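You operate a simulated robot arm through the tools that you are given. There is no shell and no other tool. Be economical: measure what you need, move in short steps, check, and stop when the job is done.

Carry out the task below with a simulated robot arm. There is one attempt and no reset: what you move stays moved.

TASK
Clear the slide and zero the thickness gauge on its bare plate.
Fine: sheet into the green tray; slide in, foot down, press zero, then lift the lever again.
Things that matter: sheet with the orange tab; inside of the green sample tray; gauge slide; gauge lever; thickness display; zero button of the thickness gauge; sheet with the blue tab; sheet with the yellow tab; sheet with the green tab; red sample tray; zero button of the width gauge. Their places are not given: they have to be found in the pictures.

The check looks at the end state, three seconds after you hand in, the way a careful person would. Anything else that was tipped, shoved, dropped, spilled or broken makes it a failure.

THE ROBOT
A 7-joint arm with a two-finger parallel gripper, fixed in place. Base frame: the origin is at the foot of the arm, x ahead of it, y to its left, z up; the work surface is at about z = 0. Readings come in mm, degrees, newtons and seconds.
With the tool pointing down near the work surface it reaches from about 240 to 620 mm from the base axis. Its first joint turns from -66.0 to 66.0 degrees. Payload 2.6 kg.
Tool frame: the origin (TCP) lies between the finger pads and is the grasp point; the fingertips stand 30 mm ahead of it; z points along the fingers, y is the line along which they close. Largest opening 94 mm; finger width 28, thickness 10; the body of the gripper, 50 by 96 mm, starts 55 mm behind the TCP.
Orientation is that of the tool frame in the base frame, as a unit quaternion [x, y, z, w]. With the fingers straight down and closing along the base's y, the tool's x points along the base's -x, its y along +y and its z along -z.

THE INTERFACE
- The arm moves only by the tool servo_tool. Its argument "targets" is a list of rows, each a list of 3 entries, a list of its own where there are three numbers: the shift along the tool's x, y, z in mm, then the turn, a rotation vector about the tool's x, y, z in degrees, then the finger opening in mm, from 0 to 94. In form: [[[x, y, z], [rx, ry, rz], gripper], ...]. A call has 1 to 12 rows; each row shifts and turns the commanded pose from where the row before left it, along the tool's axes as they then stand. Each row takes 0.2 s and may step no farther than 50 mm and 8.6 degrees from the row before; otherwise, or with a gripper value out of range, the whole call is refused. Where a pose cannot be reached the arm comes as near as it can. A force on the tool above 60 N (or 10 N above the force at the start of the call, whichever is more), or a blocked arm, ends the call early, and 0.2 s more pass. Each finger travels about 72 mm/s and halts on what it meets, pressing with about 21 N; the grip force reading is that of the motor and also rises with nothing between the fingers. The clock runs only during rows and for 0.2 s after the last one: add rows that do not move to give the fingers time. It gives the time, the measured TCP pose, the force on the tool (base axes), the opening and the grip force at its end, in the units of the frame above (readings bear some noise).
- Cameras (640 x 400 px; columns grow to the right, rows downward): "scene" is fixed at [16.3, 426.5, 564.7]; the picture's right is [-0.81, -0.59, 0.00], its down [-0.33, 0.46, -0.82] and it looks along [0.48, -0.67, -0.57] (base axes); focal length 344 px, centre (320, 200). "wrist" rides on the gripper at [-37, 0, -58] in the tool frame; the picture's right is [0.00, -1.00, 0.00], its down [0.97, 0.00, -0.24] and it looks along [0.24, 0.00, 0.97] (tool axes); focal length 218 px, centre (320, 200).
- snapshot(camera): a new picture of that camera. It takes no simulated time.
- pixel_to_xyz(camera, pixels): for up to 12 pixels [column, row] of the newest picture of that camera ("zoom" is the newest enlarged one), the place [x, y, z] in the base frame of the surface seen there, good to about 3 mm, but the place of the scene camera against the robot may be out by one fixed shift of up to 18 mm in any direction. It takes no simulated time.
- close_up(camera, box): a new picture of the part [left, top, right, bottom] of that camera's present view, enlarged. It takes no simulated time.
- sign_off(): hands the job in; it is judged then, once.

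Work in short steps. Measure before you move; look again where a grasp or a placing could have gone wrong, and mend it. You have 80 turns and 46 pictures in all, those below and enlarged ones among them. Open the gripper and draw the arm clear of the work before you hand the job in, unless the task says otherwise; then end with one line.

The tools are called as a command line: name --argument value ..., lists and objects as JSON in quotes. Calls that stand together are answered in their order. servo_tool: Moves the arm, as the interface text tells. Its arguments: {"type":"object","properties":{"targets":{"type":"array","items":{"type":"array"}}},"required":["targets"]} The other tools are called the same way: snapshot (camera) takes a picture; pixel_to_xyz (camera, pixels) gives the place of the surface under pixels of a picture; close_up (camera, box) takes an enlarged picture of a part of a camera's view; sign_off () hands the job in.

At the start:

```text
t: 0.0
tool_pos: [328.7, 70.7, 376.6]
tcp_rot: [0.001, 1.0, 0.0, 0.0]
ft_force: [-0.5, 0.1, -0.4]
gripper_width: 94.4
grasp_force: 0.1
```

scene: 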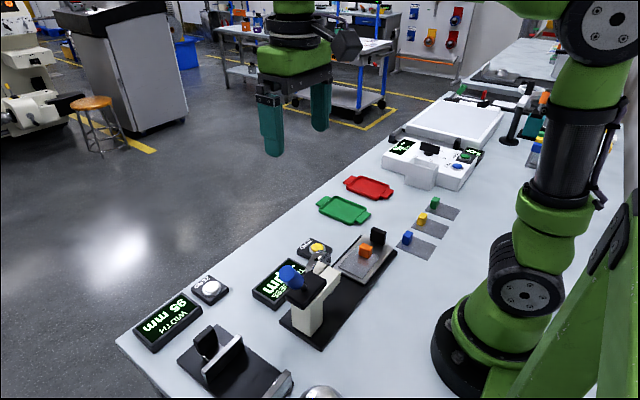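
wrist: 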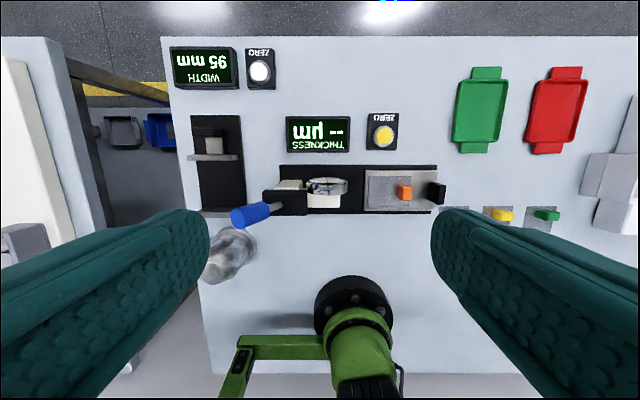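

The wrist view shows the thickness gauge at about (350,190), with the orange-tab sheet on its slide at about (400,192). I'll enlarge both views of the gauge.

close_up --camera "wrist" --box '[220, 100, 460, 250]'

close_up --camera "scene" --box '[240, 210, 432, 350]'

pixel_to_xyz --camera "wrist" --pixels '[[405, 192], [437, 193], [375, 180], [425, 205], [250, 215], [318, 187], [383, 135], [478, 110], [466, 140], [492, 140], [310, 200], [358, 205]]'

```text
2.67 times, centred on (340, 175) of wrist
```

zoom: 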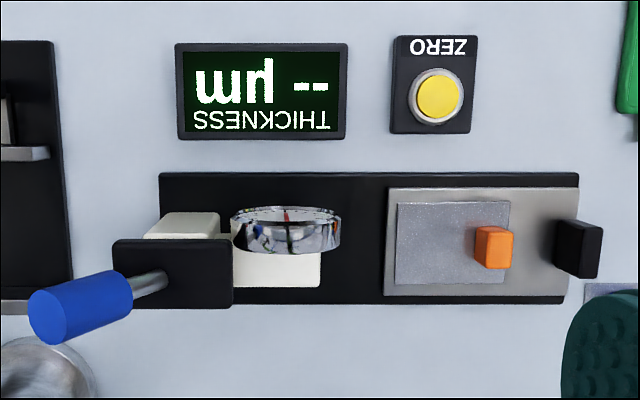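

```text
2.86 times, centred on (336, 280) of scene
```

zoom: 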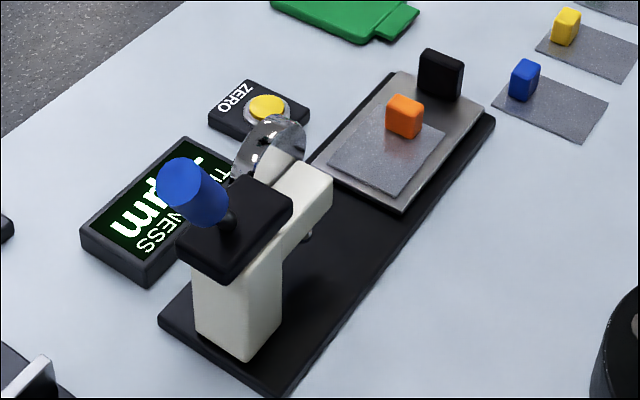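

```text
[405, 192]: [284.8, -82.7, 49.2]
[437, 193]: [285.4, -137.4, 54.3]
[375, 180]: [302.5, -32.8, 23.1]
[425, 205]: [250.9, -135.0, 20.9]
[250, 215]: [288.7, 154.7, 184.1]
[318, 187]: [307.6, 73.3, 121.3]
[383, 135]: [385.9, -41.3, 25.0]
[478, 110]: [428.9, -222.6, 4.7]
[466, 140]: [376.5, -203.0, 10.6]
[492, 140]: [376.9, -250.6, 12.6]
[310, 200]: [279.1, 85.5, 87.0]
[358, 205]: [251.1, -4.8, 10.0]
```

The orange tab is at about (285,-83), with its top near z 49. I'll move across at height and then down to about z 200 above it.

servo_tool --targets '[[[11, -38.5, 0], [0, 0, 0], 94], [[11, -38.5, 0], [0, 0, 0], 94], [[11, -38.5, 0], [0, 0, 0], 94], [[11, -38.5, 0], [0, 0, 0], 94], [[0, 0, 44], [0, 0, 0], 94], [[0, 0, 44], [0, 0, 0], 94], [[0, 0, 44], [0, 0, 0], 94], [[0, 0, 44], [0, 0, 0], 94], [[0, 0, 0], [0, 0, 0], 60]]'

snapshot --camera "wrist"

```text
t: 2.0
tool_pos: [285.3, -83.8, 198.4]
tcp_rot: [0.001, 1.0, 0.001, 0.0]
ft_force: [0.4, 0.9, -0.4]
gripper_width: 60.0
grasp_force: 0.1
```

```text
41 pictures are left
```

wrist: 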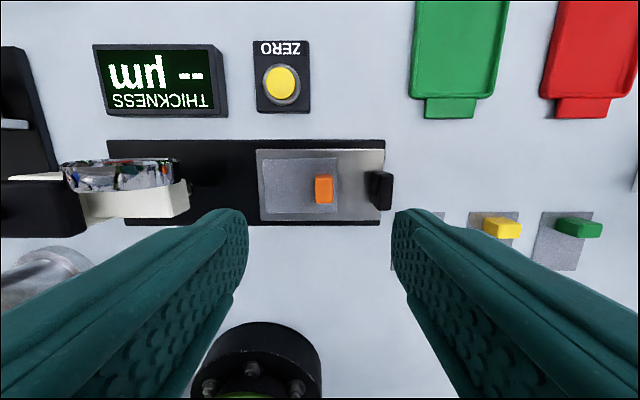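

Next I'll measure the tab, sheet, slide, handle, foot and button in this nearer view.

pixel_to_xyz --camera "wrist" --pixels '[[318, 179], [331, 179], [324, 200], [290, 185], [263, 160], [265, 212], [379, 175], [387, 190], [262, 155], [378, 216], [281, 83], [197, 185]]'

close_up --camera "wrist" --box '[240, 130, 400, 230]'

```text
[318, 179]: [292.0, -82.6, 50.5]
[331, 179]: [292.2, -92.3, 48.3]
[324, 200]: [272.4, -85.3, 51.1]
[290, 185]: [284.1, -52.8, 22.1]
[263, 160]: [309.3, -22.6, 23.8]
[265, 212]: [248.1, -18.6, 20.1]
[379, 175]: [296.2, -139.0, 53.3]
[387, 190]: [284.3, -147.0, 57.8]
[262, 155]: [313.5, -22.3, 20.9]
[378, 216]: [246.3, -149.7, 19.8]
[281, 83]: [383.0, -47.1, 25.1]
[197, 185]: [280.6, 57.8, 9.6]
```

```text
4.00 times, centred on (320, 180) of wrist
```

zoom: 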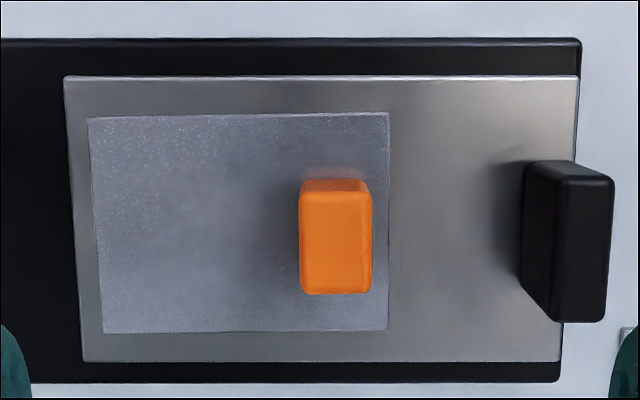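

The tab is centred at about (281,-87), 12 mm wide in y, and the sheet lies at z≈22. I'll go down with a 50 mm opening so the fingertips stop at about z 29.

servo_tool --targets '[[[4, -3.2, 40], [0, 0, 0], 50], [[0, 0, 40], [0, 0, 0], 50], [[0, 0, 35], [0, 0, 0], 50], [[0, 0, 15], [0, 0, 0], 50], [[0, 0, 9], [0, 0, 0], 50], [[0, 0, 0], [0, 0, 0], 50]]'

snapshot --camera "wrist"

```text
t: 3.4
tool_pos: [280.7, -86.1, 60.9]
tcp_rot: [0.0, 1.0, -0.001, 0.0]
ft_force: [0.0, -0.2, 0.4]
gripper_width: 50.0
grasp_force: 0.1
```

```text
39 pictures are left
```

wrist: 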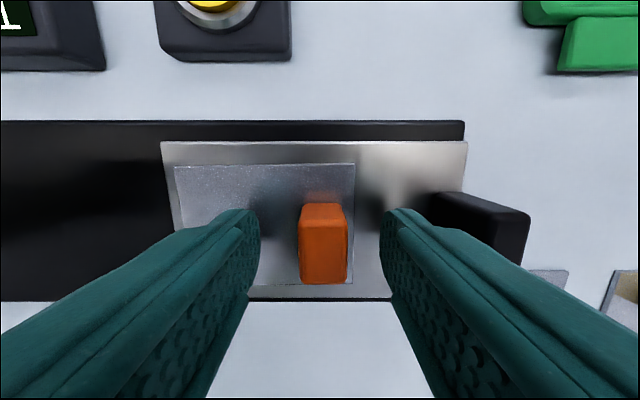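

The tab is centred between the fingers at about (323,243). I'll close on it and lift a little.

servo_tool --targets '[[[0, 0, 0], [0, 0, 0], 30], [[0, 0, 0], [0, 0, 0], 5], [[0, 0, 0], [0, 0, 0], 5], [[0, 0, 0], [0, 0, 0], 5], [[0, 0, -20], [0, 0, 0], 5], [[0, 0, -40], [0, 0, 0], 5], [[0, 0, -40], [0, 0, 0], 5], [[0, 0, 0], [0, 0, 0], 5]]'

snapshot --camera "wrist"

```text
t: 5.2
tool_pos: [280.0, -86.1, 160.7]
tcp_rot: [0.001, 1.0, 0.0, 0.0]
ft_force: [-0.8, -0.3, -0.8]
gripper_width: 17.1
grasp_force: 21.4
```

```text
38 pictures are left
```

wrist: 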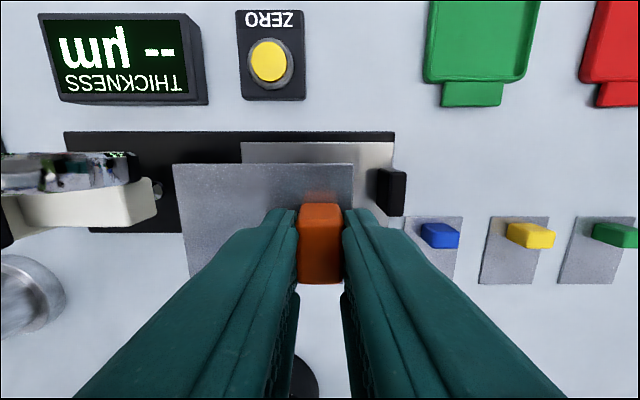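

The sheet is held level. I'll carry it towards the green tray and look at the tray's inside.

servo_tool --targets '[[[-15, -36, -10], [0, 0, 0], 5], [[-25, -36, -10], [0, 0, 0], 5], [[-30, -36, 0], [0, 0, 0], 5], [[-30, -36, 0], [0, 0, 0], 5], [[0, 0, 0], [0, 0, 0], 5]]'

snapshot --camera "wrist"

```text
t: 6.4
tool_pos: [379.7, -230.7, 181.0]
tcp_rot: [0.0, 1.0, 0.0, 0.0]
ft_force: [0.6, 1.1, -0.1]
gripper_width: 16.7
grasp_force: 21.4
```

```text
37 pictures are left
```

wrist: 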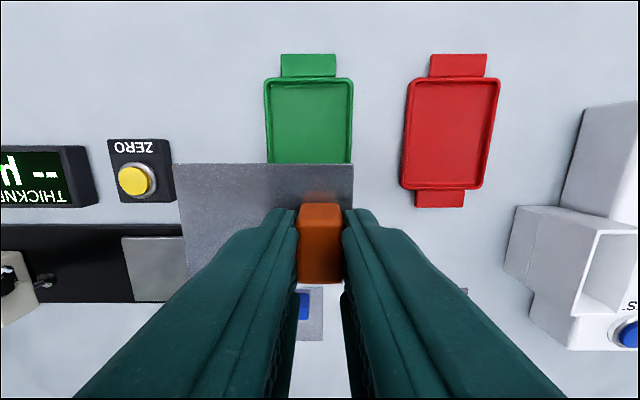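

pixel_to_xyz --camera "wrist" --pixels '[[273, 120], [345, 120], [310, 86], [310, 120], [266, 120], [352, 120], [310, 80], [410, 184], [482, 184], [350, 170], [182, 170], [440, 130]]'

close_up --camera "wrist" --box '[160, 30, 520, 255]'

```text
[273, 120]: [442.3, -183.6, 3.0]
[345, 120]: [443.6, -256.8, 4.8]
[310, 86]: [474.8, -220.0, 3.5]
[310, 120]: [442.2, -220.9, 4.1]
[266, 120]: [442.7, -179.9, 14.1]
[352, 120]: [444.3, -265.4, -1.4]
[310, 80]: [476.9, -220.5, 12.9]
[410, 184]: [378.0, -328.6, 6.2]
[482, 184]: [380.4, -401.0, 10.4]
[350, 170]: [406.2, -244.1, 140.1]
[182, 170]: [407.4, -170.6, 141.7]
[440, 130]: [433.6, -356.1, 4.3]
```

```text
1.78 times, centred on (340, 142) of wrist
```

zoom: 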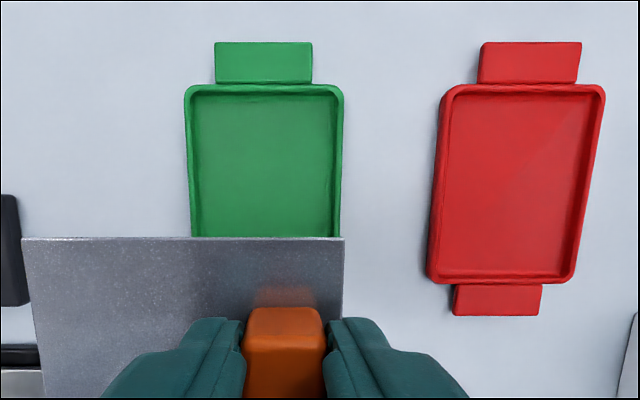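

The tray's inside is about 74 mm wide in y and 95–100 mm long in x. The sheet is about 54 × 74 mm with its long side along y, so I'll turn it 90° to lie lengthwise in the tray.

servo_tool --targets '[[[0, 0, 0], [0, 0, 8.2], 5], [[0, 0, 0], [0, 0, 8.2], 5], [[0, 0, 0], [0, 0, 8.2], 5], [[0, 0, 0], [0, 0, 8.2], 5], [[0, 0, 0], [0, 0, 8.2], 5], [[0, 0, 0], [0, 0, 8.2], 5], [[0, 0, 0], [0, 0, 8.2], 5], [[0, 0, 0], [0, 0, 8.2], 5], [[0, 0, 0], [0, 0, 8.2], 5], [[0, 0, 0], [0, 0, 8.2], 5], [[0, 0, 0], [0, 0, 8], 5], [[0, 0, 0], [0, 0, 0], 5]]'

snapshot --camera "wrist"

```text
t: 9.0
tool_pos: [379.7, -229.9, 180.6]
tcp_rot: [0.709, 0.706, 0.0, 0.0]
ft_force: [0.2, -0.6, -0.3]
gripper_width: 16.8
grasp_force: 21.4
```

```text
35 pictures are left
```

wrist: 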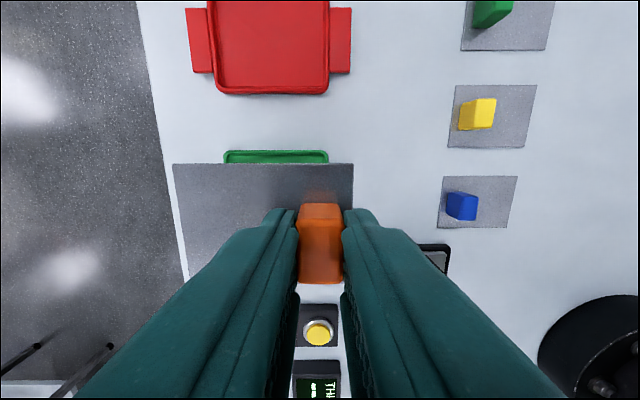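

Image up is now base −y. I'll measure the visible tray rim and the sheet's corners.

pixel_to_xyz --camera "wrist" --pixels '[[232, 161], [320, 161], [276, 159], [225, 158], [327, 158], [178, 168], [349, 168], [190, 262]]'

```text
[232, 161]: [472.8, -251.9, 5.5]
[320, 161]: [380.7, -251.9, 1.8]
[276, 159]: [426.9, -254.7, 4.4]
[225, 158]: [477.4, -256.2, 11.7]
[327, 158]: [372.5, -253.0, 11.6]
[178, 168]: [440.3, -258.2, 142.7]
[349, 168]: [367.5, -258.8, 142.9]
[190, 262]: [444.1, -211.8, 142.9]
```

The sheet centre sits 25 mm in +x from the TCP and the tray centre is (427,-220). I'll move to TCP (402,-220) and lower in steps.

servo_tool --targets '[[[9.9, 22.3, 0], [0, 0, 0], 5], [[0, 0, 40], [0, 0, 0], 5], [[0, 0, 40], [0, 0, 0], 5], [[0, 0, 30], [0, 0, 0], 5], [[0, 0, 15], [0, 0, 0], 5], [[0, 0, 0], [0, 0, 0], 5]]'

snapshot --camera "wrist"

close_up --camera "scene" --box '[280, 150, 440, 250]'

```text
t: 10.4
tool_pos: [401.7, -219.2, 55.8]
tcp_rot: [0.707, 0.708, 0.0, 0.0]
ft_force: [0.0, 0.8, -1.1]
gripper_width: 17.0
grasp_force: 20.7
```

```text
34 pictures are left
```

wrist: 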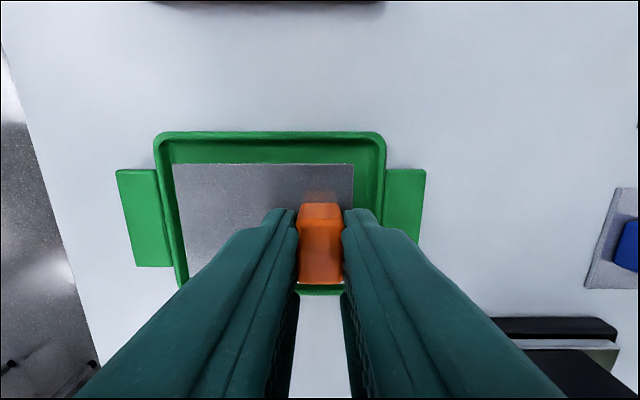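

```text
4.00 times, centred on (360, 200) of scene
```

zoom: 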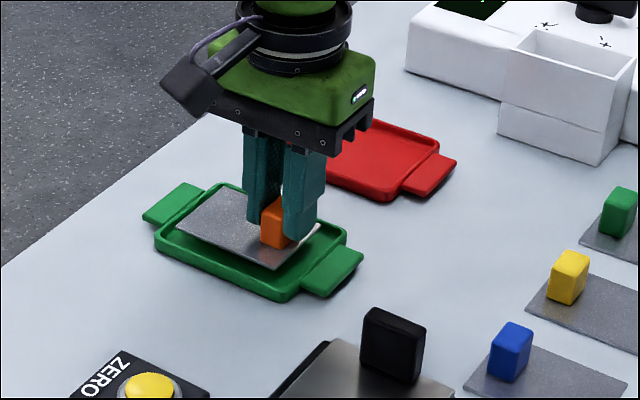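

The sheet sits inside the rim on all sides. I'll lower the last ~12 mm gently, release and rise.

servo_tool --targets '[[[0, 0, 6], [0, 0, 0], 5], [[0, 0, 3], [0, 0, 0], 5], [[0, 0, 2], [0, 0, 0], 5], [[0, 0, 1], [0, 0, 0], 5], [[0, 0, 0], [0, 0, 0], 5]]'

```text
t: 11.6
tool_pos: [402.8, -218.6, 42.7]
tcp_rot: [0.707, 0.707, 0.0, 0.0]
ft_force: [-1.5, 1.6, 12.6]
gripper_width: 17.0
grasp_force: 21.5
```

The 12.6 N upward force shows the sheet is on the floor. I'll release and rise.

servo_tool --targets '[[[0, 0, -1], [0, 0, 0], 22], [[0, 0, 0], [0, 0, 0], 30], [[0, 0, 0], [0, 0, 0], 30], [[0, 0, -15], [0, 0, 0], 30], [[0, 0, -40], [0, 0, 0], 30], [[0, 0, -40], [0, 0, 0], 30], [[0, 0, -40], [0, 0, 0], 30], [[0, 0, 0], [0, 0, 0], 30]]'

snapshot --camera "wrist"

snapshot --camera "scene"

```text
t: 13.4
tool_pos: [403.5, -218.7, 179.7]
tcp_rot: [0.707, 0.707, 0.0, 0.001]
ft_force: [0.2, 0.1, -0.1]
gripper_width: 30.0
grasp_force: 0.1
```

```text
32 pictures are left
```

wrist: 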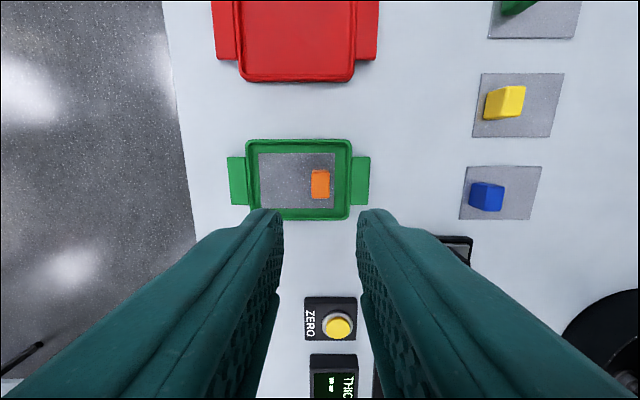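

```text
31 pictures are left
```

scene: 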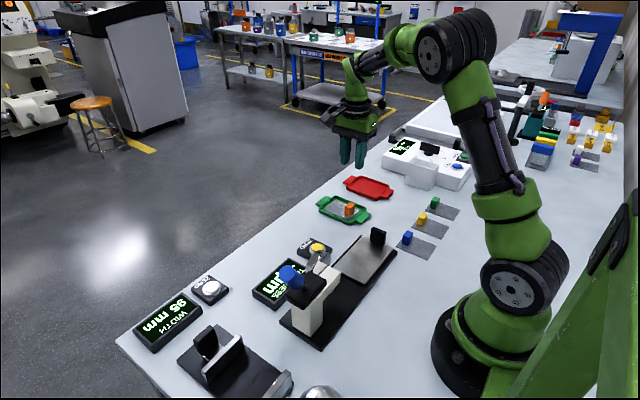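

The sheet lies inside the green tray, with its tab at (320,183). Next is the slide handle near (283,-143). I'll keep this orientation, so closing along x, and move above it.

servo_tool --targets '[[[18, -30, 0], [0, 0, 0], 60], [[19, -31, 0], [0, 0, 0], 70], [[19, -31, 0], [0, 0, 0], 70], [[19.7, -30.5, 0], [0, 0, 0], 70], [[0, 0, 40], [0, 0, 0], 70], [[0, 0, 0], [0, 0, 0], 70]]'

snapshot --camera "wrist"

```text
t: 14.8
tool_pos: [277.9, -143.0, 140.8]
tcp_rot: [0.707, 0.708, 0.0, 0.0]
ft_force: [0.0, -0.3, 0.1]
gripper_width: 69.9
grasp_force: 0.1
```

```text
30 pictures are left
```

wrist: 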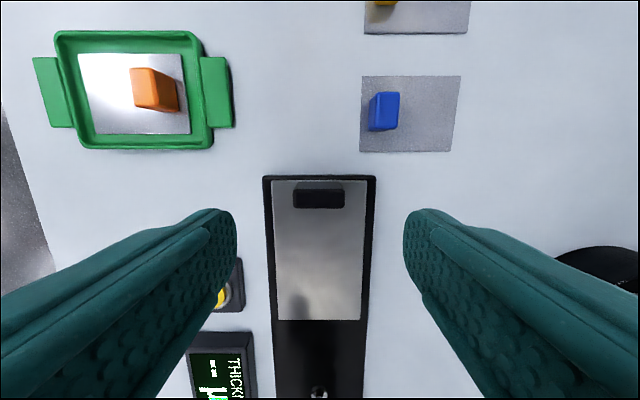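

pixel_to_xyz --camera "wrist" --pixels '[[298, 192], [340, 192], [319, 186], [319, 198], [319, 250], [275, 316], [319, 392], [272, 250], [370, 250], [377, 110], [318, 178]]'

close_up --camera "wrist" --box '[240, 160, 400, 400]'

```text
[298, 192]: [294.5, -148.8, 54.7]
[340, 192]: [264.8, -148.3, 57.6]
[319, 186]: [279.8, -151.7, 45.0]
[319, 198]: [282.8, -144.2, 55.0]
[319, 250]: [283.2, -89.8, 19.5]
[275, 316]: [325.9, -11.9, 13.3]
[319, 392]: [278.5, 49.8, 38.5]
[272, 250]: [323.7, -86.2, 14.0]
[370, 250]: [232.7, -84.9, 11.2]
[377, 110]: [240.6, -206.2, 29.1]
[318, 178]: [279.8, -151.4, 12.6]
```

```text
1.67 times, centred on (320, 280) of wrist
```

zoom: 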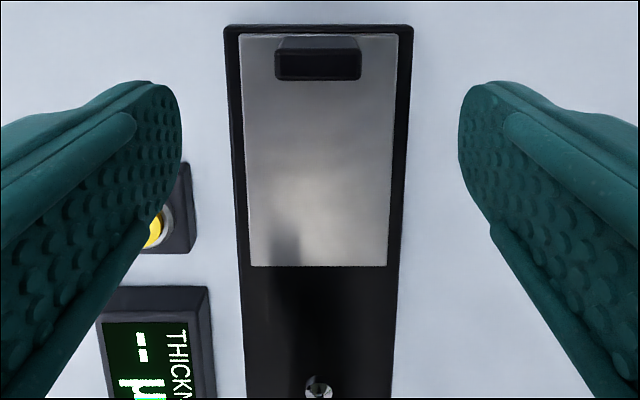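

The foot is at (279,50) and the handle spans x 264–297, y −151 to −140, with its top at z 57. I'll close the fingers behind the handle at y≈−180, go down to tip z≈32 and push in +y.

servo_tool --targets '[[[-40, 2, 0], [0, 0, 0], 40], [[0, 0, 30], [0, 0, 0], 20], [[0, 0, 30], [0, 0, 0], 10], [[0, 0, 18], [0, 0, 0], 10], [[8, 0, 0], [0, 0, 0], 10], [[6, 0, 0], [0, 0, 0], 10], [[0, 0, 0], [0, 0, 0], 10]]'

snapshot --camera "wrist"

```text
t: 16.4
tool_pos: [281.4, -170.2, 62.9]
tcp_rot: [0.707, 0.707, 0.0, -0.001]
ft_force: [0.3, 0.3, -0.8]
gripper_width: 10.1
grasp_force: 0.0
```

```text
28 pictures are left
```

wrist: 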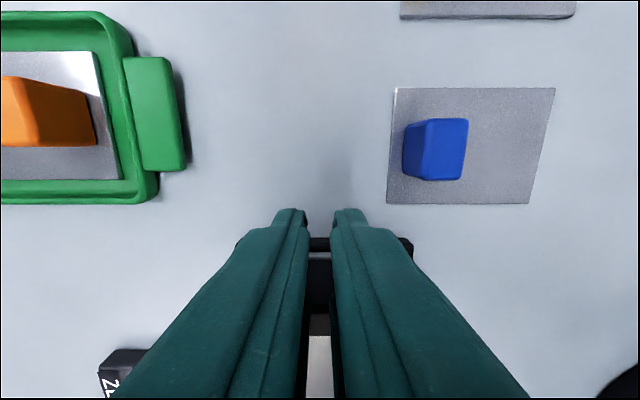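

The fingers stand just behind the handle. I'll push about 45 mm in short steps.

servo_tool --targets '[[[5, 0, 0], [0, 0, 0], 10], [[5, 0, 0], [0, 0, 0], 10], [[6, 0, 0], [0, 0, 0], 10], [[6, 0, 0], [0, 0, 0], 10], [[6, 0, 0], [0, 0, 0], 10], [[6, 0, 0], [0, 0, 0], 10], [[6, 0, 0], [0, 0, 0], 10], [[6, 0, 0], [0, 0, 0], 10]]'

close_up --camera "scene" --box '[240, 190, 440, 350]'

```text
t: 18.2
tool_pos: [282.6, -125.6, 61.9]
tcp_rot: [0.707, 0.707, 0.0, 0.0]
ft_force: [0.8, -0.5, 0.8]
gripper_width: 9.8
grasp_force: 0.2
```

```text
2.50 times, centred on (340, 270) of scene
```

zoom: 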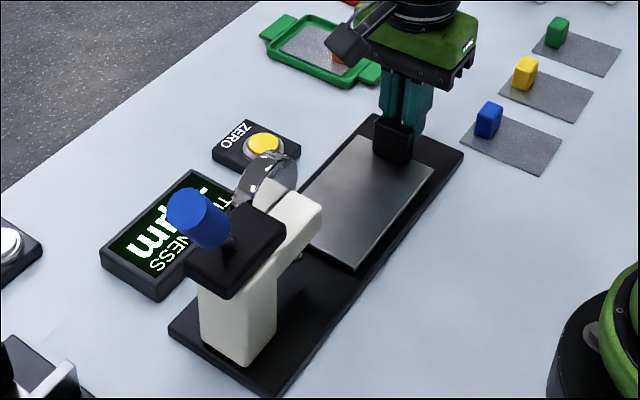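

The slide moves freely, with its inner edge now at about y 25. I'll keep pushing.

servo_tool --targets '[[[5, 0, 0], [0, 0, 0], 10], [[5, 0, 0], [0, 0, 0], 10], [[5, 0, 0], [0, 0, 0], 10], [[5, 0, 0], [0, 0, 0], 10], [[5, 0, 0], [0, 0, 0], 10], [[5, 0, 0], [0, 0, 0], 10]]'

close_up --camera "scene" --box '[240, 190, 440, 350]'

```text
t: 19.6
tool_pos: [281.8, -94.4, 60.7]
tcp_rot: [0.707, 0.707, 0.0, 0.001]
ft_force: [0.4, -1.3, 0.3]
gripper_width: 9.7
grasp_force: 0.0
```

```text
2.50 times, centred on (340, 270) of scene
```

zoom: 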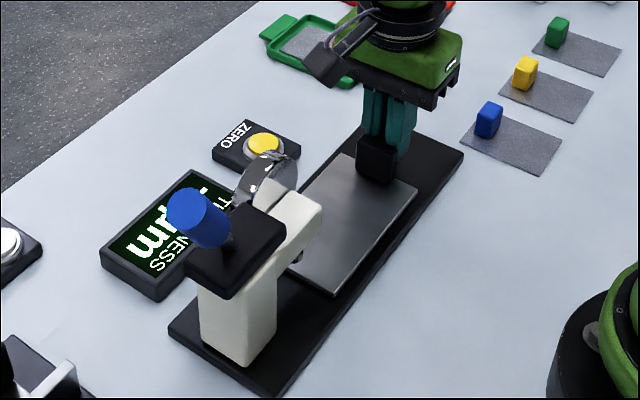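

The slide's edge has just passed the foot. I'll carry on in smaller steps and watch for the stop.

servo_tool --targets '[[[4, 0, 0], [0, 0, 0], 10], [[4, 0, 0], [0, 0, 0], 10], [[4, 0, 0], [0, 0, 0], 10], [[3, 0, 0], [0, 0, 0], 10]]'

```text
t: 20.6
tool_pos: [283.2, -79.4, 60.7]
tcp_rot: [0.707, 0.707, 0.001, -0.001]
ft_force: [0.4, -1.0, 0.3]
gripper_width: 10.1
grasp_force: 0.0
```

servo_tool --targets '[[[3, 0, 0], [0, 0, 0], 10], [[3, 0, 0], [0, 0, 0], 10], [[3, 0, 0], [0, 0, 0], 10]]'

close_up --camera "scene" --box '[260, 220, 420, 348]'

```text
t: 21.4
tool_pos: [281.7, -69.9, 62.0]
tcp_rot: [0.707, 0.707, 0.0, 0.0]
ft_force: [-1.0, -0.7, 0.4]
gripper_width: 10.1
grasp_force: 0.3
```

```text
3.12 times, centred on (340, 284) of scene
```

zoom: 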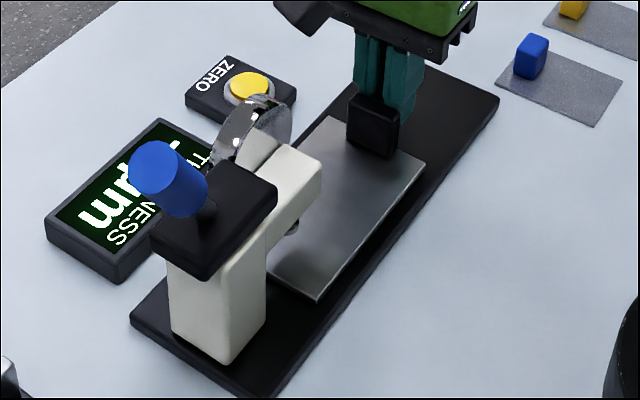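

There is no stop yet and the edge is near the post. I'll continue in 2–3 mm steps.

servo_tool --targets '[[[3, 0, 0], [0, 0, 0], 10], [[2, 0, 0], [0, 0, 0], 10], [[2, 0, 0], [0, 0, 0], 10], [[2, 0, 0], [0, 0, 0], 10]]'

```text
t: 22.4
tool_pos: [282.8, -60.1, 61.8]
tcp_rot: [0.707, 0.707, 0.0, 0.0]
ft_force: [0.8, -1.4, 0.4]
gripper_width: 10.0
grasp_force: 0.1
```

servo_tool --targets '[[[2, 0, 0], [0, 0, 0], 10], [[2, 0, 0], [0, 0, 0], 10], [[2, 0, 0], [0, 0, 0], 10]]'

close_up --camera "scene" --box '[260, 220, 420, 348]'

```text
t: 23.2
tool_pos: [281.7, -54.9, 60.6]
tcp_rot: [0.707, 0.707, -0.001, 0.001]
ft_force: [0.1, -7.3, -3.0]
gripper_width: 10.1
grasp_force: 0.0
```

```text
3.12 times, centred on (340, 284) of scene
```

zoom: 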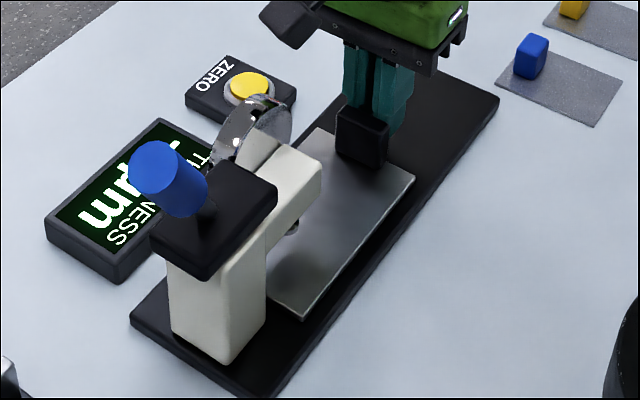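

The 7 N force means the slide is against its stop. I'll back off, rise, and turn the tool back towards the base alignment.

servo_tool --targets '[[[-15, 0, 0], [0, 0, 0], 10], [[-15, 0, 0], [0, 0, 0], 10], [[0, 0, -50], [0, 0, 0], 10], [[0, 0, -50], [0, 0, 0], 10], [[0, 0, -50], [0, 0, 0], 10], [[0, 0, -50], [0, 0, 0], 10], [[0, 0, -50], [0, 0, 0], 10]]'

servo_tool --targets '[[[0, 0, 0], [0, 0, -8.2], 10], [[0, 0, 0], [0, 0, -8.2], 10], [[0, 0, 0], [0, 0, -8.2], 10], [[0, 0, 0], [0, 0, -8.2], 10], [[0, 0, 0], [0, 0, -8.2], 10], [[0, 0, 0], [0, 0, -8.2], 10], [[0, 0, 0], [0, 0, -8.2], 10], [[0, 0, 0], [0, 0, -8.2], 10], [[0, 0, 0], [0, 0, -8.2], 10], [[0, 0, 0], [0, 0, -8.2], 10], [[0, 0, 0], [0, 0, -8], 10]]'

snapshot --camera "wrist"

```text
t: 24.8
tool_pos: [282.0, -87.0, 314.5]
tcp_rot: [0.707, 0.707, -0.001, 0.001]
ft_force: [-0.1, -0.3, 0.6]
gripper_width: 10.0
grasp_force: 0.0
```

```text
t: 27.2
tool_pos: [281.7, -84.8, 311.5]
tcp_rot: [-0.002, 1.0, 0.0, 0.0]
ft_force: [0.6, 0.3, -0.1]
gripper_width: 10.3
grasp_force: 0.0
```

```text
23 pictures are left
```

wrist: 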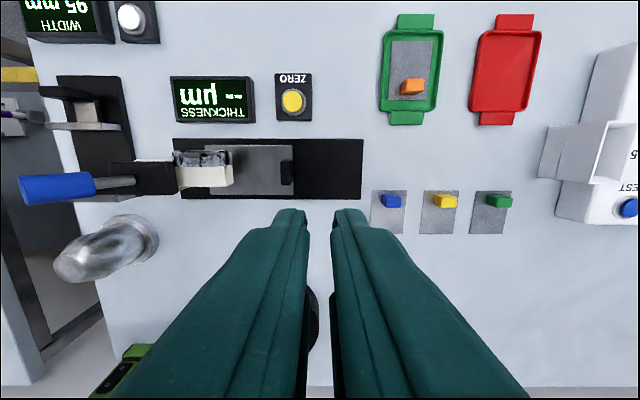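

pixel_to_xyz --camera "wrist" --pixels '[[24, 190], [60, 188], [90, 184], [95, 176], [95, 195], [110, 183], [128, 181], [140, 178], [170, 178], [155, 166], [215, 178], [80, 178]]'

close_up --camera "wrist" --box '[0, 130, 240, 280]'

```text
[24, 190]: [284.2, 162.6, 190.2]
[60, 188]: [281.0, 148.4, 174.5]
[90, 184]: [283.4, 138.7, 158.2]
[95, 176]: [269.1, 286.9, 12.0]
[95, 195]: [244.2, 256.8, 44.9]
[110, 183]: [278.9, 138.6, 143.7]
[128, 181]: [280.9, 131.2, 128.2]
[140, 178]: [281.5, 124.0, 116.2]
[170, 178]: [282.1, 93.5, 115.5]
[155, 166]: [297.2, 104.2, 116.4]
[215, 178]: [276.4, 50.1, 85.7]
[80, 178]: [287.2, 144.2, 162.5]
```

```text
2.67 times, centred on (120, 205) of wrist
```

zoom: 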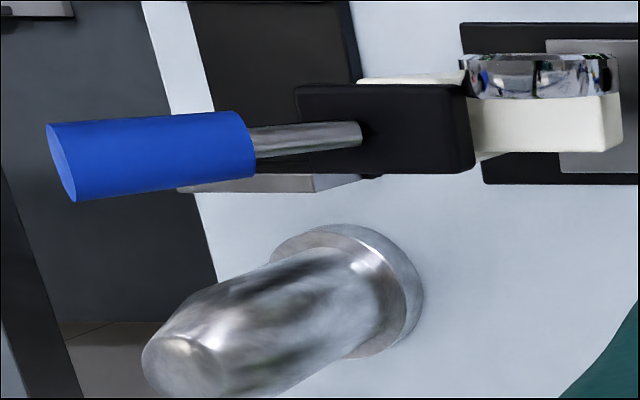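

The lever rod leaves the black block near (281,125,116) and leans towards +y, about 60° above horizontal, up to the knob top near (284,163,190). I'll grip the knob across x, which is its hinge-axis direction. First I move above it and turn the hand −90° about tool z.

servo_tool --targets '[[[0, 48, 0], [0, 0, 0], 40], [[0, 48, 0], [0, 0, 0], 60], [[0, 48, 0], [0, 0, 0], 60], [[0, 48, 0], [0, 0, 0], 60], [[0, 48, 0], [0, 0, 0], 60], [[0, 0, 0], [0, 0, 0], 60]]'

servo_tool --targets '[[[0, 0, 0], [0, 0, -8.2], 60], [[0, 0, 0], [0, 0, -8.2], 60], [[0, 0, 0], [0, 0, -8.2], 60], [[0, 0, 0], [0, 0, -8.2], 60], [[0, 0, 0], [0, 0, -8.2], 60], [[0, 0, 0], [0, 0, -8.2], 60], [[0, 0, 0], [0, 0, -8.2], 60], [[0, 0, 0], [0, 0, -8.2], 60], [[0, 0, 0], [0, 0, -8.2], 60], [[0, 0, 0], [0, 0, -8.2], 60], [[0, 0, 0], [0, 0, -8], 60], [[0, 0, 0], [0, 0, 0], 60]]'

snapshot --camera "wrist"

```text
t: 28.6
tool_pos: [279.2, 153.0, 309.3]
tcp_rot: [-0.001, 1.0, 0.001, 0.0]
ft_force: [-0.6, 1.3, 0.2]
gripper_width: 59.9
grasp_force: 0.1
```

```text
t: 31.2
tool_pos: [280.5, 155.2, 311.8]
tcp_rot: [0.708, -0.707, 0.0, 0.0]
ft_force: [-0.4, -0.4, 0.0]
gripper_width: 60.3
grasp_force: 0.0
```

```text
21 pictures are left
```

wrist: 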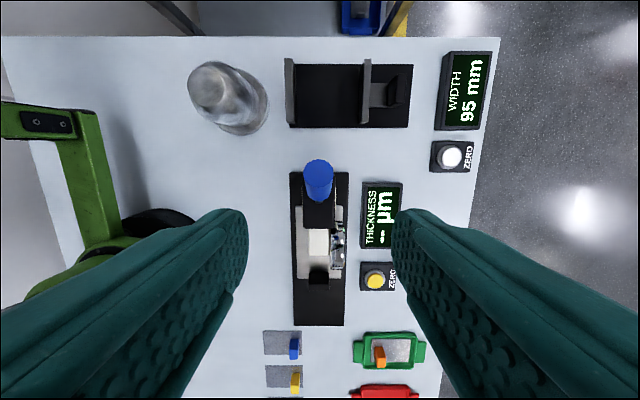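

pixel_to_xyz --camera "wrist" --pixels '[[318, 168], [318, 185], [308, 185], [329, 185], [319, 196], [320, 210], [290, 90], [366, 90], [400, 90], [345, 120], [230, 95], [375, 282]]'

close_up --camera "wrist" --box '[240, 130, 400, 330]'

```text
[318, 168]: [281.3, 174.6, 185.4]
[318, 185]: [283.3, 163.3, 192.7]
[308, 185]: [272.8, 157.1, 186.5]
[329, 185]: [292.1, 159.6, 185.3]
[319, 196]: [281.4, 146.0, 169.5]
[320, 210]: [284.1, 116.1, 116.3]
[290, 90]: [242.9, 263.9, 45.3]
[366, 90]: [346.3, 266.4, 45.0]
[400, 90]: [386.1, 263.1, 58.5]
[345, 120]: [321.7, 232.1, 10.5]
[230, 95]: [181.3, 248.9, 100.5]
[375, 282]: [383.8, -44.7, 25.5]
```

```text
2.00 times, centred on (320, 230) of wrist
```

zoom: 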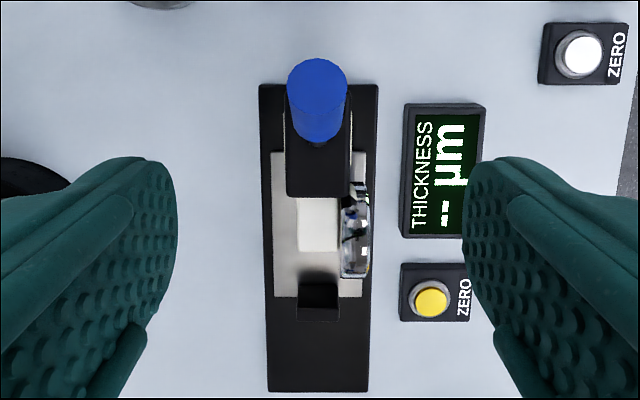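

The knob's top centre is about (282,168,189), its middle about (282,155,170), and it is 26 mm across. The pivot is probably near (y 112, z 105). I'll lower with the fingers straddling it and close.

servo_tool --targets '[[[-1, -1.5, 40], [0, 0, 0], 60], [[0, 0, 40], [0, 0, 0], 60], [[0, 0, 40], [0, 0, 0], 60], [[0, 0, 20], [0, 0, 0], 60], [[0, 0, 0], [0, 0, 0], 60]]'

snapshot --camera "wrist"

```text
t: 32.4
tool_pos: [285.0, 155.4, 169.8]
tcp_rot: [0.708, -0.707, 0.0, 0.0]
ft_force: [-0.6, -0.8, 0.2]
gripper_width: 60.3
grasp_force: 0.1
```

```text
19 pictures are left
```

wrist: 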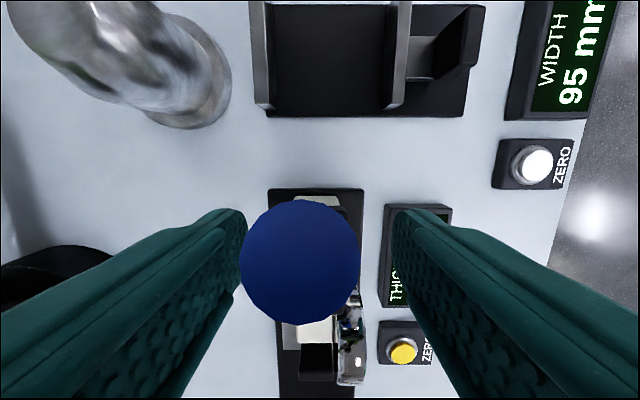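

The knob appears about 4 mm to −x of the hand centre. I'll shift and close.

servo_tool --targets '[[[0, 3.5, 0], [0, 0, 0], 45], [[0, 0, 0], [0, 0, 0], 30], [[0, 0, 0], [0, 0, 0], 15], [[0, 0, 0], [0, 0, 0], 15], [[0, 0, 0], [0, 0, 0], 15]]'

```text
t: 33.6
tool_pos: [280.6, 156.2, 170.8]
tcp_rot: [0.707, -0.707, -0.001, 0.001]
ft_force: [-8.9, -1.2, 2.2]
gripper_width: 29.7
grasp_force: 44.7
```

The knob is gripped at 29.7 mm. I'll follow the first 20° of the arc down and watch the forces.

servo_tool --targets '[[[-5.6, 0.5, 4], [0, 0, 0], 15], [[-5.3, 0, 4.5], [0, 0, 0], 15], [[-4.8, 0, 4.9], [0, 0, 0], 15], [[-4.4, 0, 5.4], [0, 0, 0], 15]]'

close_up --camera "scene" --box '[220, 200, 400, 350]'

```text
t: 34.6
tool_pos: [279.7, 176.0, 152.8]
tcp_rot: [-0.706, 0.709, -0.001, 0.0]
ft_force: [-6.6, -26.5, 26.2]
gripper_width: 29.3
grasp_force: 45.0
```

```text
2.67 times, centred on (310, 275) of scene
```

zoom: 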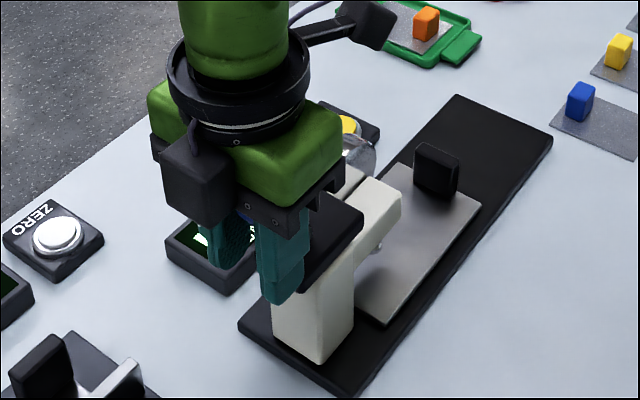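

The resistance is tangential, about 37 N, and the hand is following the arc. I'll continue 10° more and look at the foot and knob.

servo_tool --targets '[[[-3.9, 0.5, 5.7], [0, 0, 0], 15], [[-3.4, 0, 6], [0, 0, 0], 15]]'

snapshot --camera "wrist"

```text
t: 35.2
tool_pos: [280.5, 185.1, 140.8]
tcp_rot: [0.708, -0.706, 0.001, -0.004]
ft_force: [13.9, -4.1, 16.9]
gripper_width: 28.9
grasp_force: 45.1
```

```text
17 pictures are left
```

wrist: 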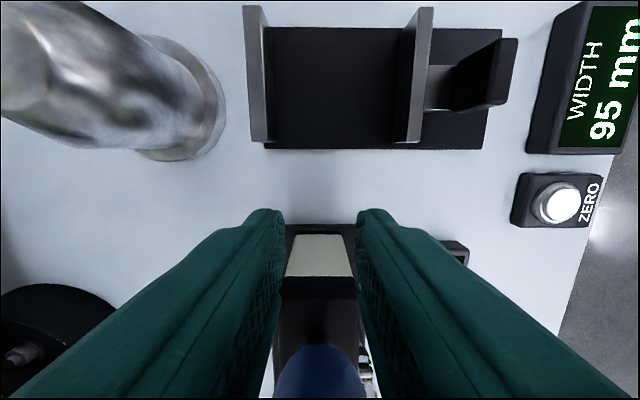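

The knob shows at (315,380), behind the fingers, so the grip has slipped along it. I'll measure where the knob is now.

pixel_to_xyz --camera "wrist" --pixels '[[315, 365], [315, 390], [318, 335], [318, 280], [320, 250]]'

close_up --camera "scene" --box '[220, 200, 400, 350]'

```text
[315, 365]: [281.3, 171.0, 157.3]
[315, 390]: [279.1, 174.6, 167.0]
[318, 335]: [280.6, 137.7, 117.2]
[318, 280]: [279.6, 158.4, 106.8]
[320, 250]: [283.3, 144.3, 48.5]
```

```text
2.67 times, centred on (310, 275) of scene
```

zoom: 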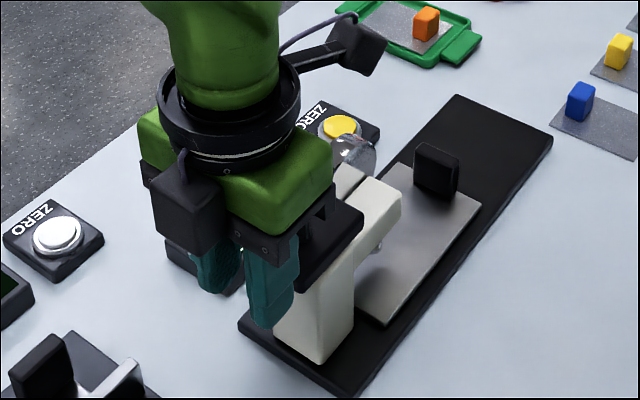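

The knob is still near its original place, so the grip slid along it while the lever resisted about 37 N. I'll open, rise and re-measure the lever before choosing how to work it.

servo_tool --targets '[[[0, 0, 0], [0, 0, 0], 45], [[0, 0, 0], [0, 0, 0], 60], [[0, 0, -30], [0, 0, 0], 60], [[0, 0, -40], [0, 0, 0], 60], [[0, 0, -40], [0, 0, 0], 60], [[30, 0, -60], [0, 0, 0], 60]]'

```text
refused: row 6 steps farther than a row can; nothing moved
```

servo_tool --targets '[[[0, 0, 0], [0, 0, 0], 45], [[0, 0, 0], [0, 0, 0], 60], [[0, 0, -30], [0, 0, 0], 60], [[0, 0, -40], [0, 0, 0], 60], [[0, 0, -40], [0, 0, 0], 60], [[30, 0, -38], [0, 0, 0], 60], [[0, 0, -22], [0, 0, 0], 60]]'

close_up --camera "wrist" --box '[240, 130, 400, 330]'

close_up --camera "scene" --box '[240, 210, 432, 350]'

```text
t: 36.8
tool_pos: [277.6, 151.9, 310.2]
tcp_rot: [-0.707, 0.707, 0.0, -0.001]
ft_force: [0.2, 0.3, -0.7]
gripper_width: 60.3
grasp_force: 0.1
```

```text
2.00 times, centred on (320, 230) of wrist
```

zoom: 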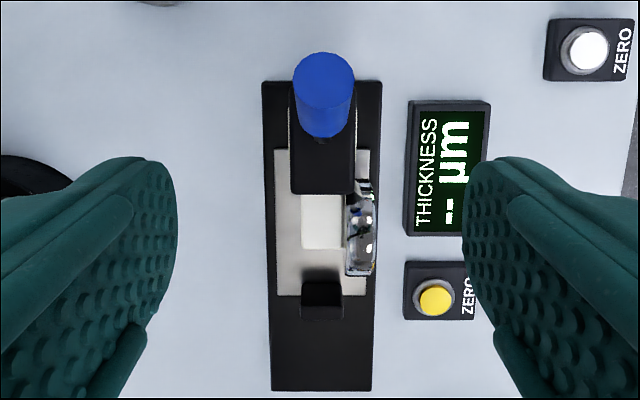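

```text
2.86 times, centred on (336, 280) of scene
```

zoom: 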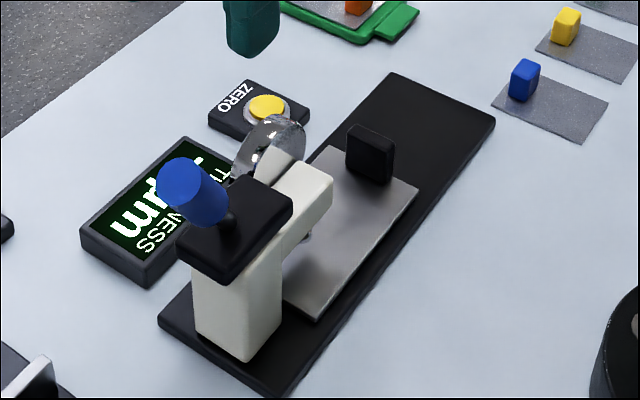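

The scene and gauge are unchanged and the lever still leans towards +y, resting on its up stop. So it should swing the other way, towards the foot. I'll place the closed fingers on the knob's +y side and push in −y gently.

servo_tool --targets '[[[-30, -2, 0], [0, 0, 0], 40], [[-27, -2, 0], [0, 0, 0], 20], [[0, 0, 40], [0, 0, 0], 10], [[0, 0, 40], [0, 0, 0], 10], [[0, 0, 35], [0, 0, 0], 10], [[5, 0, 0], [0, 0, 0], 10], [[5, 0, 0], [0, 0, 0], 10], [[4, 0, 0], [0, 0, 0], 10], [[4, 0, 0], [0, 0, 0], 10]]'

close_up --camera "scene" --box '[220, 200, 400, 350]'

```text
t: 38.8
tool_pos: [282.8, 191.5, 197.6]
tcp_rot: [0.707, -0.707, 0.0, -0.001]
ft_force: [-2.7, 0.5, 0.5]
gripper_width: 10.7
grasp_force: 0.5
```

```text
2.67 times, centred on (310, 275) of scene
```

zoom: 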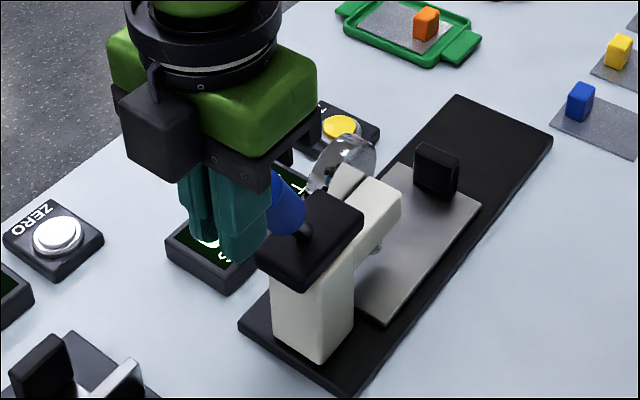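

The fingers are just at the knob. I'll push another 12 mm towards −y.

servo_tool --targets '[[[4, 0, 0], [0, 0, 0], 10], [[4, 0, 0], [0, 0, 0], 10], [[4, 0, 0], [0, 0, 0], 10]]'

close_up --camera "scene" --box '[220, 200, 400, 350]'

```text
t: 39.6
tool_pos: [279.6, 184.3, 198.8]
tcp_rot: [0.707, -0.707, -0.004, -0.002]
ft_force: [-17.0, 23.4, 20.6]
gripper_width: 17.3
grasp_force: 45.1
```

```text
2.67 times, centred on (310, 275) of scene
```

zoom: 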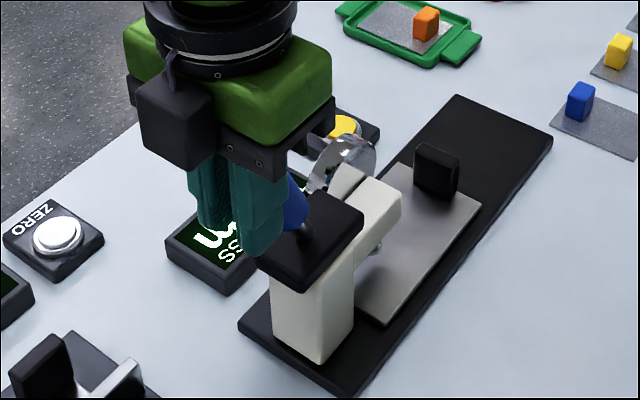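

The knob is wedging between the fingertips and the lever resists 23 N this way, so −y is its stop. When gripped it did seem to give a few mm towards +y/down, so it is probably a spring-loaded lever that needs a firmer push that way. I'll back off, turn the hand so a flat finger face can push, and close fully.

servo_tool --targets '[[[-20, 0, 0], [0, 0, 0], 10], [[0, 0, -40], [0, 0, 0], 0], [[0, 0, -40], [0, 0, 0], 0], [[0, 0, -20], [0, 0, 0], 0]]'

servo_tool --targets '[[[0, 0, 0], [0, 0, 8.2], 0], [[0, 0, 0], [0, 0, 8.2], 0], [[0, 0, 0], [0, 0, 8.2], 0], [[0, 0, 0], [0, 0, 8.2], 0], [[0, 0, 0], [0, 0, 8.2], 0], [[0, 0, 0], [0, 0, 8.2], 0], [[0, 0, 0], [0, 0, 8.2], 0], [[0, 0, 0], [0, 0, 8.2], 0], [[0, 0, 0], [0, 0, 8.2], 0], [[0, 0, 0], [0, 0, 8.2], 0], [[0, 0, 0], [0, 0, 8], 0]]'

```text
t: 40.6
tool_pos: [282.2, 199.9, 297.6]
tcp_rot: [-0.707, 0.707, 0.001, 0.001]
ft_force: [0.8, 0.5, 0.2]
gripper_width: 0.0
grasp_force: 33.6
```

```text
t: 43.0
tool_pos: [283.4, 200.4, 297.1]
tcp_rot: [0.001, 1.0, 0.001, 0.0]
ft_force: [-0.3, 0.1, -0.2]
gripper_width: 0.0
grasp_force: 33.5
```

I'll move to the −y side of the knob, lower the tip to about z 180, and ease into contact.

servo_tool --targets '[[[0, -36, 0], [0, 0, 0], 0], [[1, -37, 0], [0, 0, 0], 0], [[0, 0, 45], [0, 0, 0], 0], [[0, 0, 42], [0, 0, 0], 0], [[0, 8, 0], [0, 0, 0], 0], [[0, 6, 0], [0, 0, 0], 0], [[0, 0, 0], [0, 0, 0], 0]]'

close_up --camera "scene" --box '[220, 200, 400, 350]'

```text
t: 44.6
tool_pos: [280.5, 140.4, 209.5]
tcp_rot: [0.0, 1.0, -0.001, 0.0]
ft_force: [0.5, 0.6, 0.4]
gripper_width: 0.1
grasp_force: 32.2
```

```text
2.67 times, centred on (310, 275) of scene
```

zoom: 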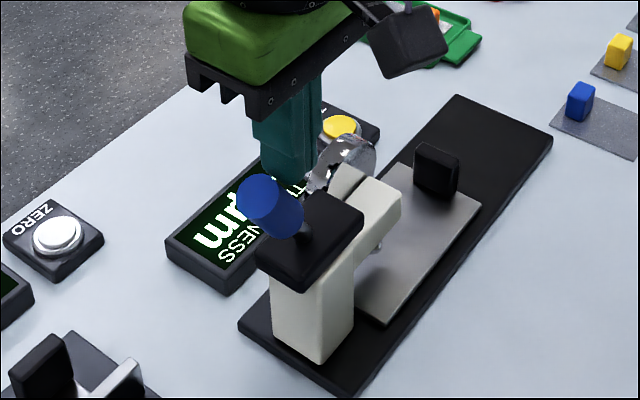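

The finger is beside the knob. I'll push along the arc (+y and down) for about 20°.

servo_tool --targets '[[[0, 4, 0], [0, 0, 0], 0], [[0, 6.3, 4], [0, 0, 0], 0], [[0, 6.3, 4.2], [0, 0, 0], 0], [[0, 5.7, 4.9], [0, 0, 0], 0], [[0, 5.5, 5.1], [0, 0, 0], 0]]'

close_up --camera "scene" --box '[220, 200, 400, 350]'

```text
t: 45.2
tool_pos: [282.9, 144.0, 208.8]
tcp_rot: [0.008, 1.0, -0.006, 0.0]
ft_force: [-10.7, -16.9, 20.0]
gripper_width: 0.0
grasp_force: 33.0
stopped in row 3: the force on the tool passed its limit (the readings are from after the stop); the commanded pose is now the measured one
```

```text
2.67 times, centred on (310, 275) of scene
```

zoom: 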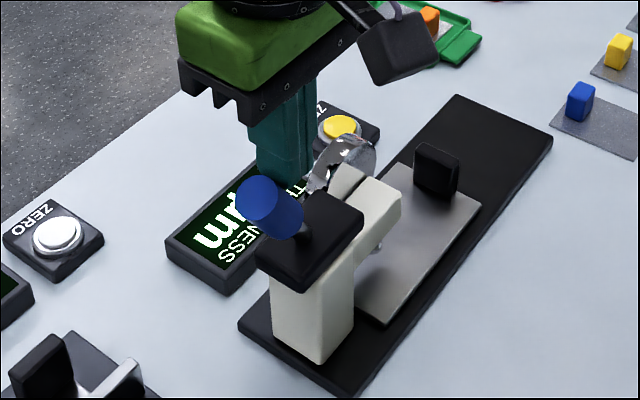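

The push reached the 60 N limit with no lever motion, so +y is a hard stop. The earlier −y attempt only wedged at about 23 N, so I'll repeat −y with the flat finger face. I go up and over to the knob's +y side.

servo_tool --targets '[[[0, -8, 0], [0, 0, 0], 0], [[0, 0, -40], [0, 0, 0], 0], [[0, 40, 0], [0, 0, 0], 0], [[0, 25, 0], [0, 0, 0], 0], [[0, 0, 30], [0, 0, 0], 0], [[0, 0, 24], [0, 0, 0], 0], [[0, -5, 0], [0, 0, 0], 0], [[0, -4, 0], [0, 0, 0], 0]]'

```text
t: 47.0
tool_pos: [280.6, 193.8, 193.3]
tcp_rot: [0.006, 1.0, -0.004, -0.001]
ft_force: [0.1, -0.3, -0.9]
gripper_width: 0.0
grasp_force: 32.7
```

I'll push in −y with a slight rise, in 4 mm steps.

servo_tool --targets '[[[0, -4, 0], [0, 0, 0], 0], [[0, -4, -2], [0, 0, 0], 0], [[0, -4, -2], [0, 0, 0], 0], [[0, -4, -2], [0, 0, 0], 0], [[0, -4, -2], [0, 0, 0], 0]]'

close_up --camera "scene" --box '[220, 200, 400, 350]'

```text
t: 48.2
tool_pos: [281.3, 171.5, 201.9]
tcp_rot: [0.006, 1.0, -0.005, -0.001]
ft_force: [-0.1, 1.0, 1.0]
gripper_width: 0.1
grasp_force: 32.8
```

```text
2.67 times, centred on (310, 275) of scene
```

zoom: 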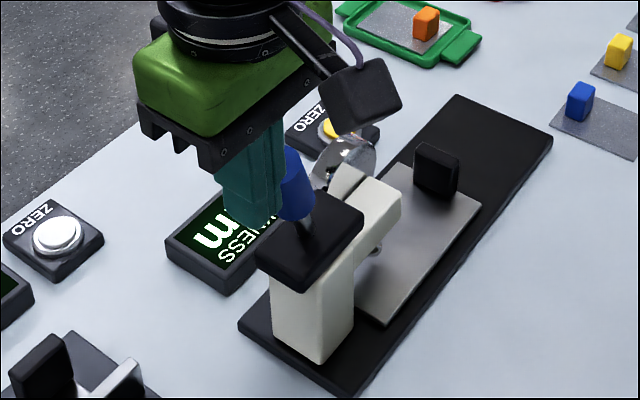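

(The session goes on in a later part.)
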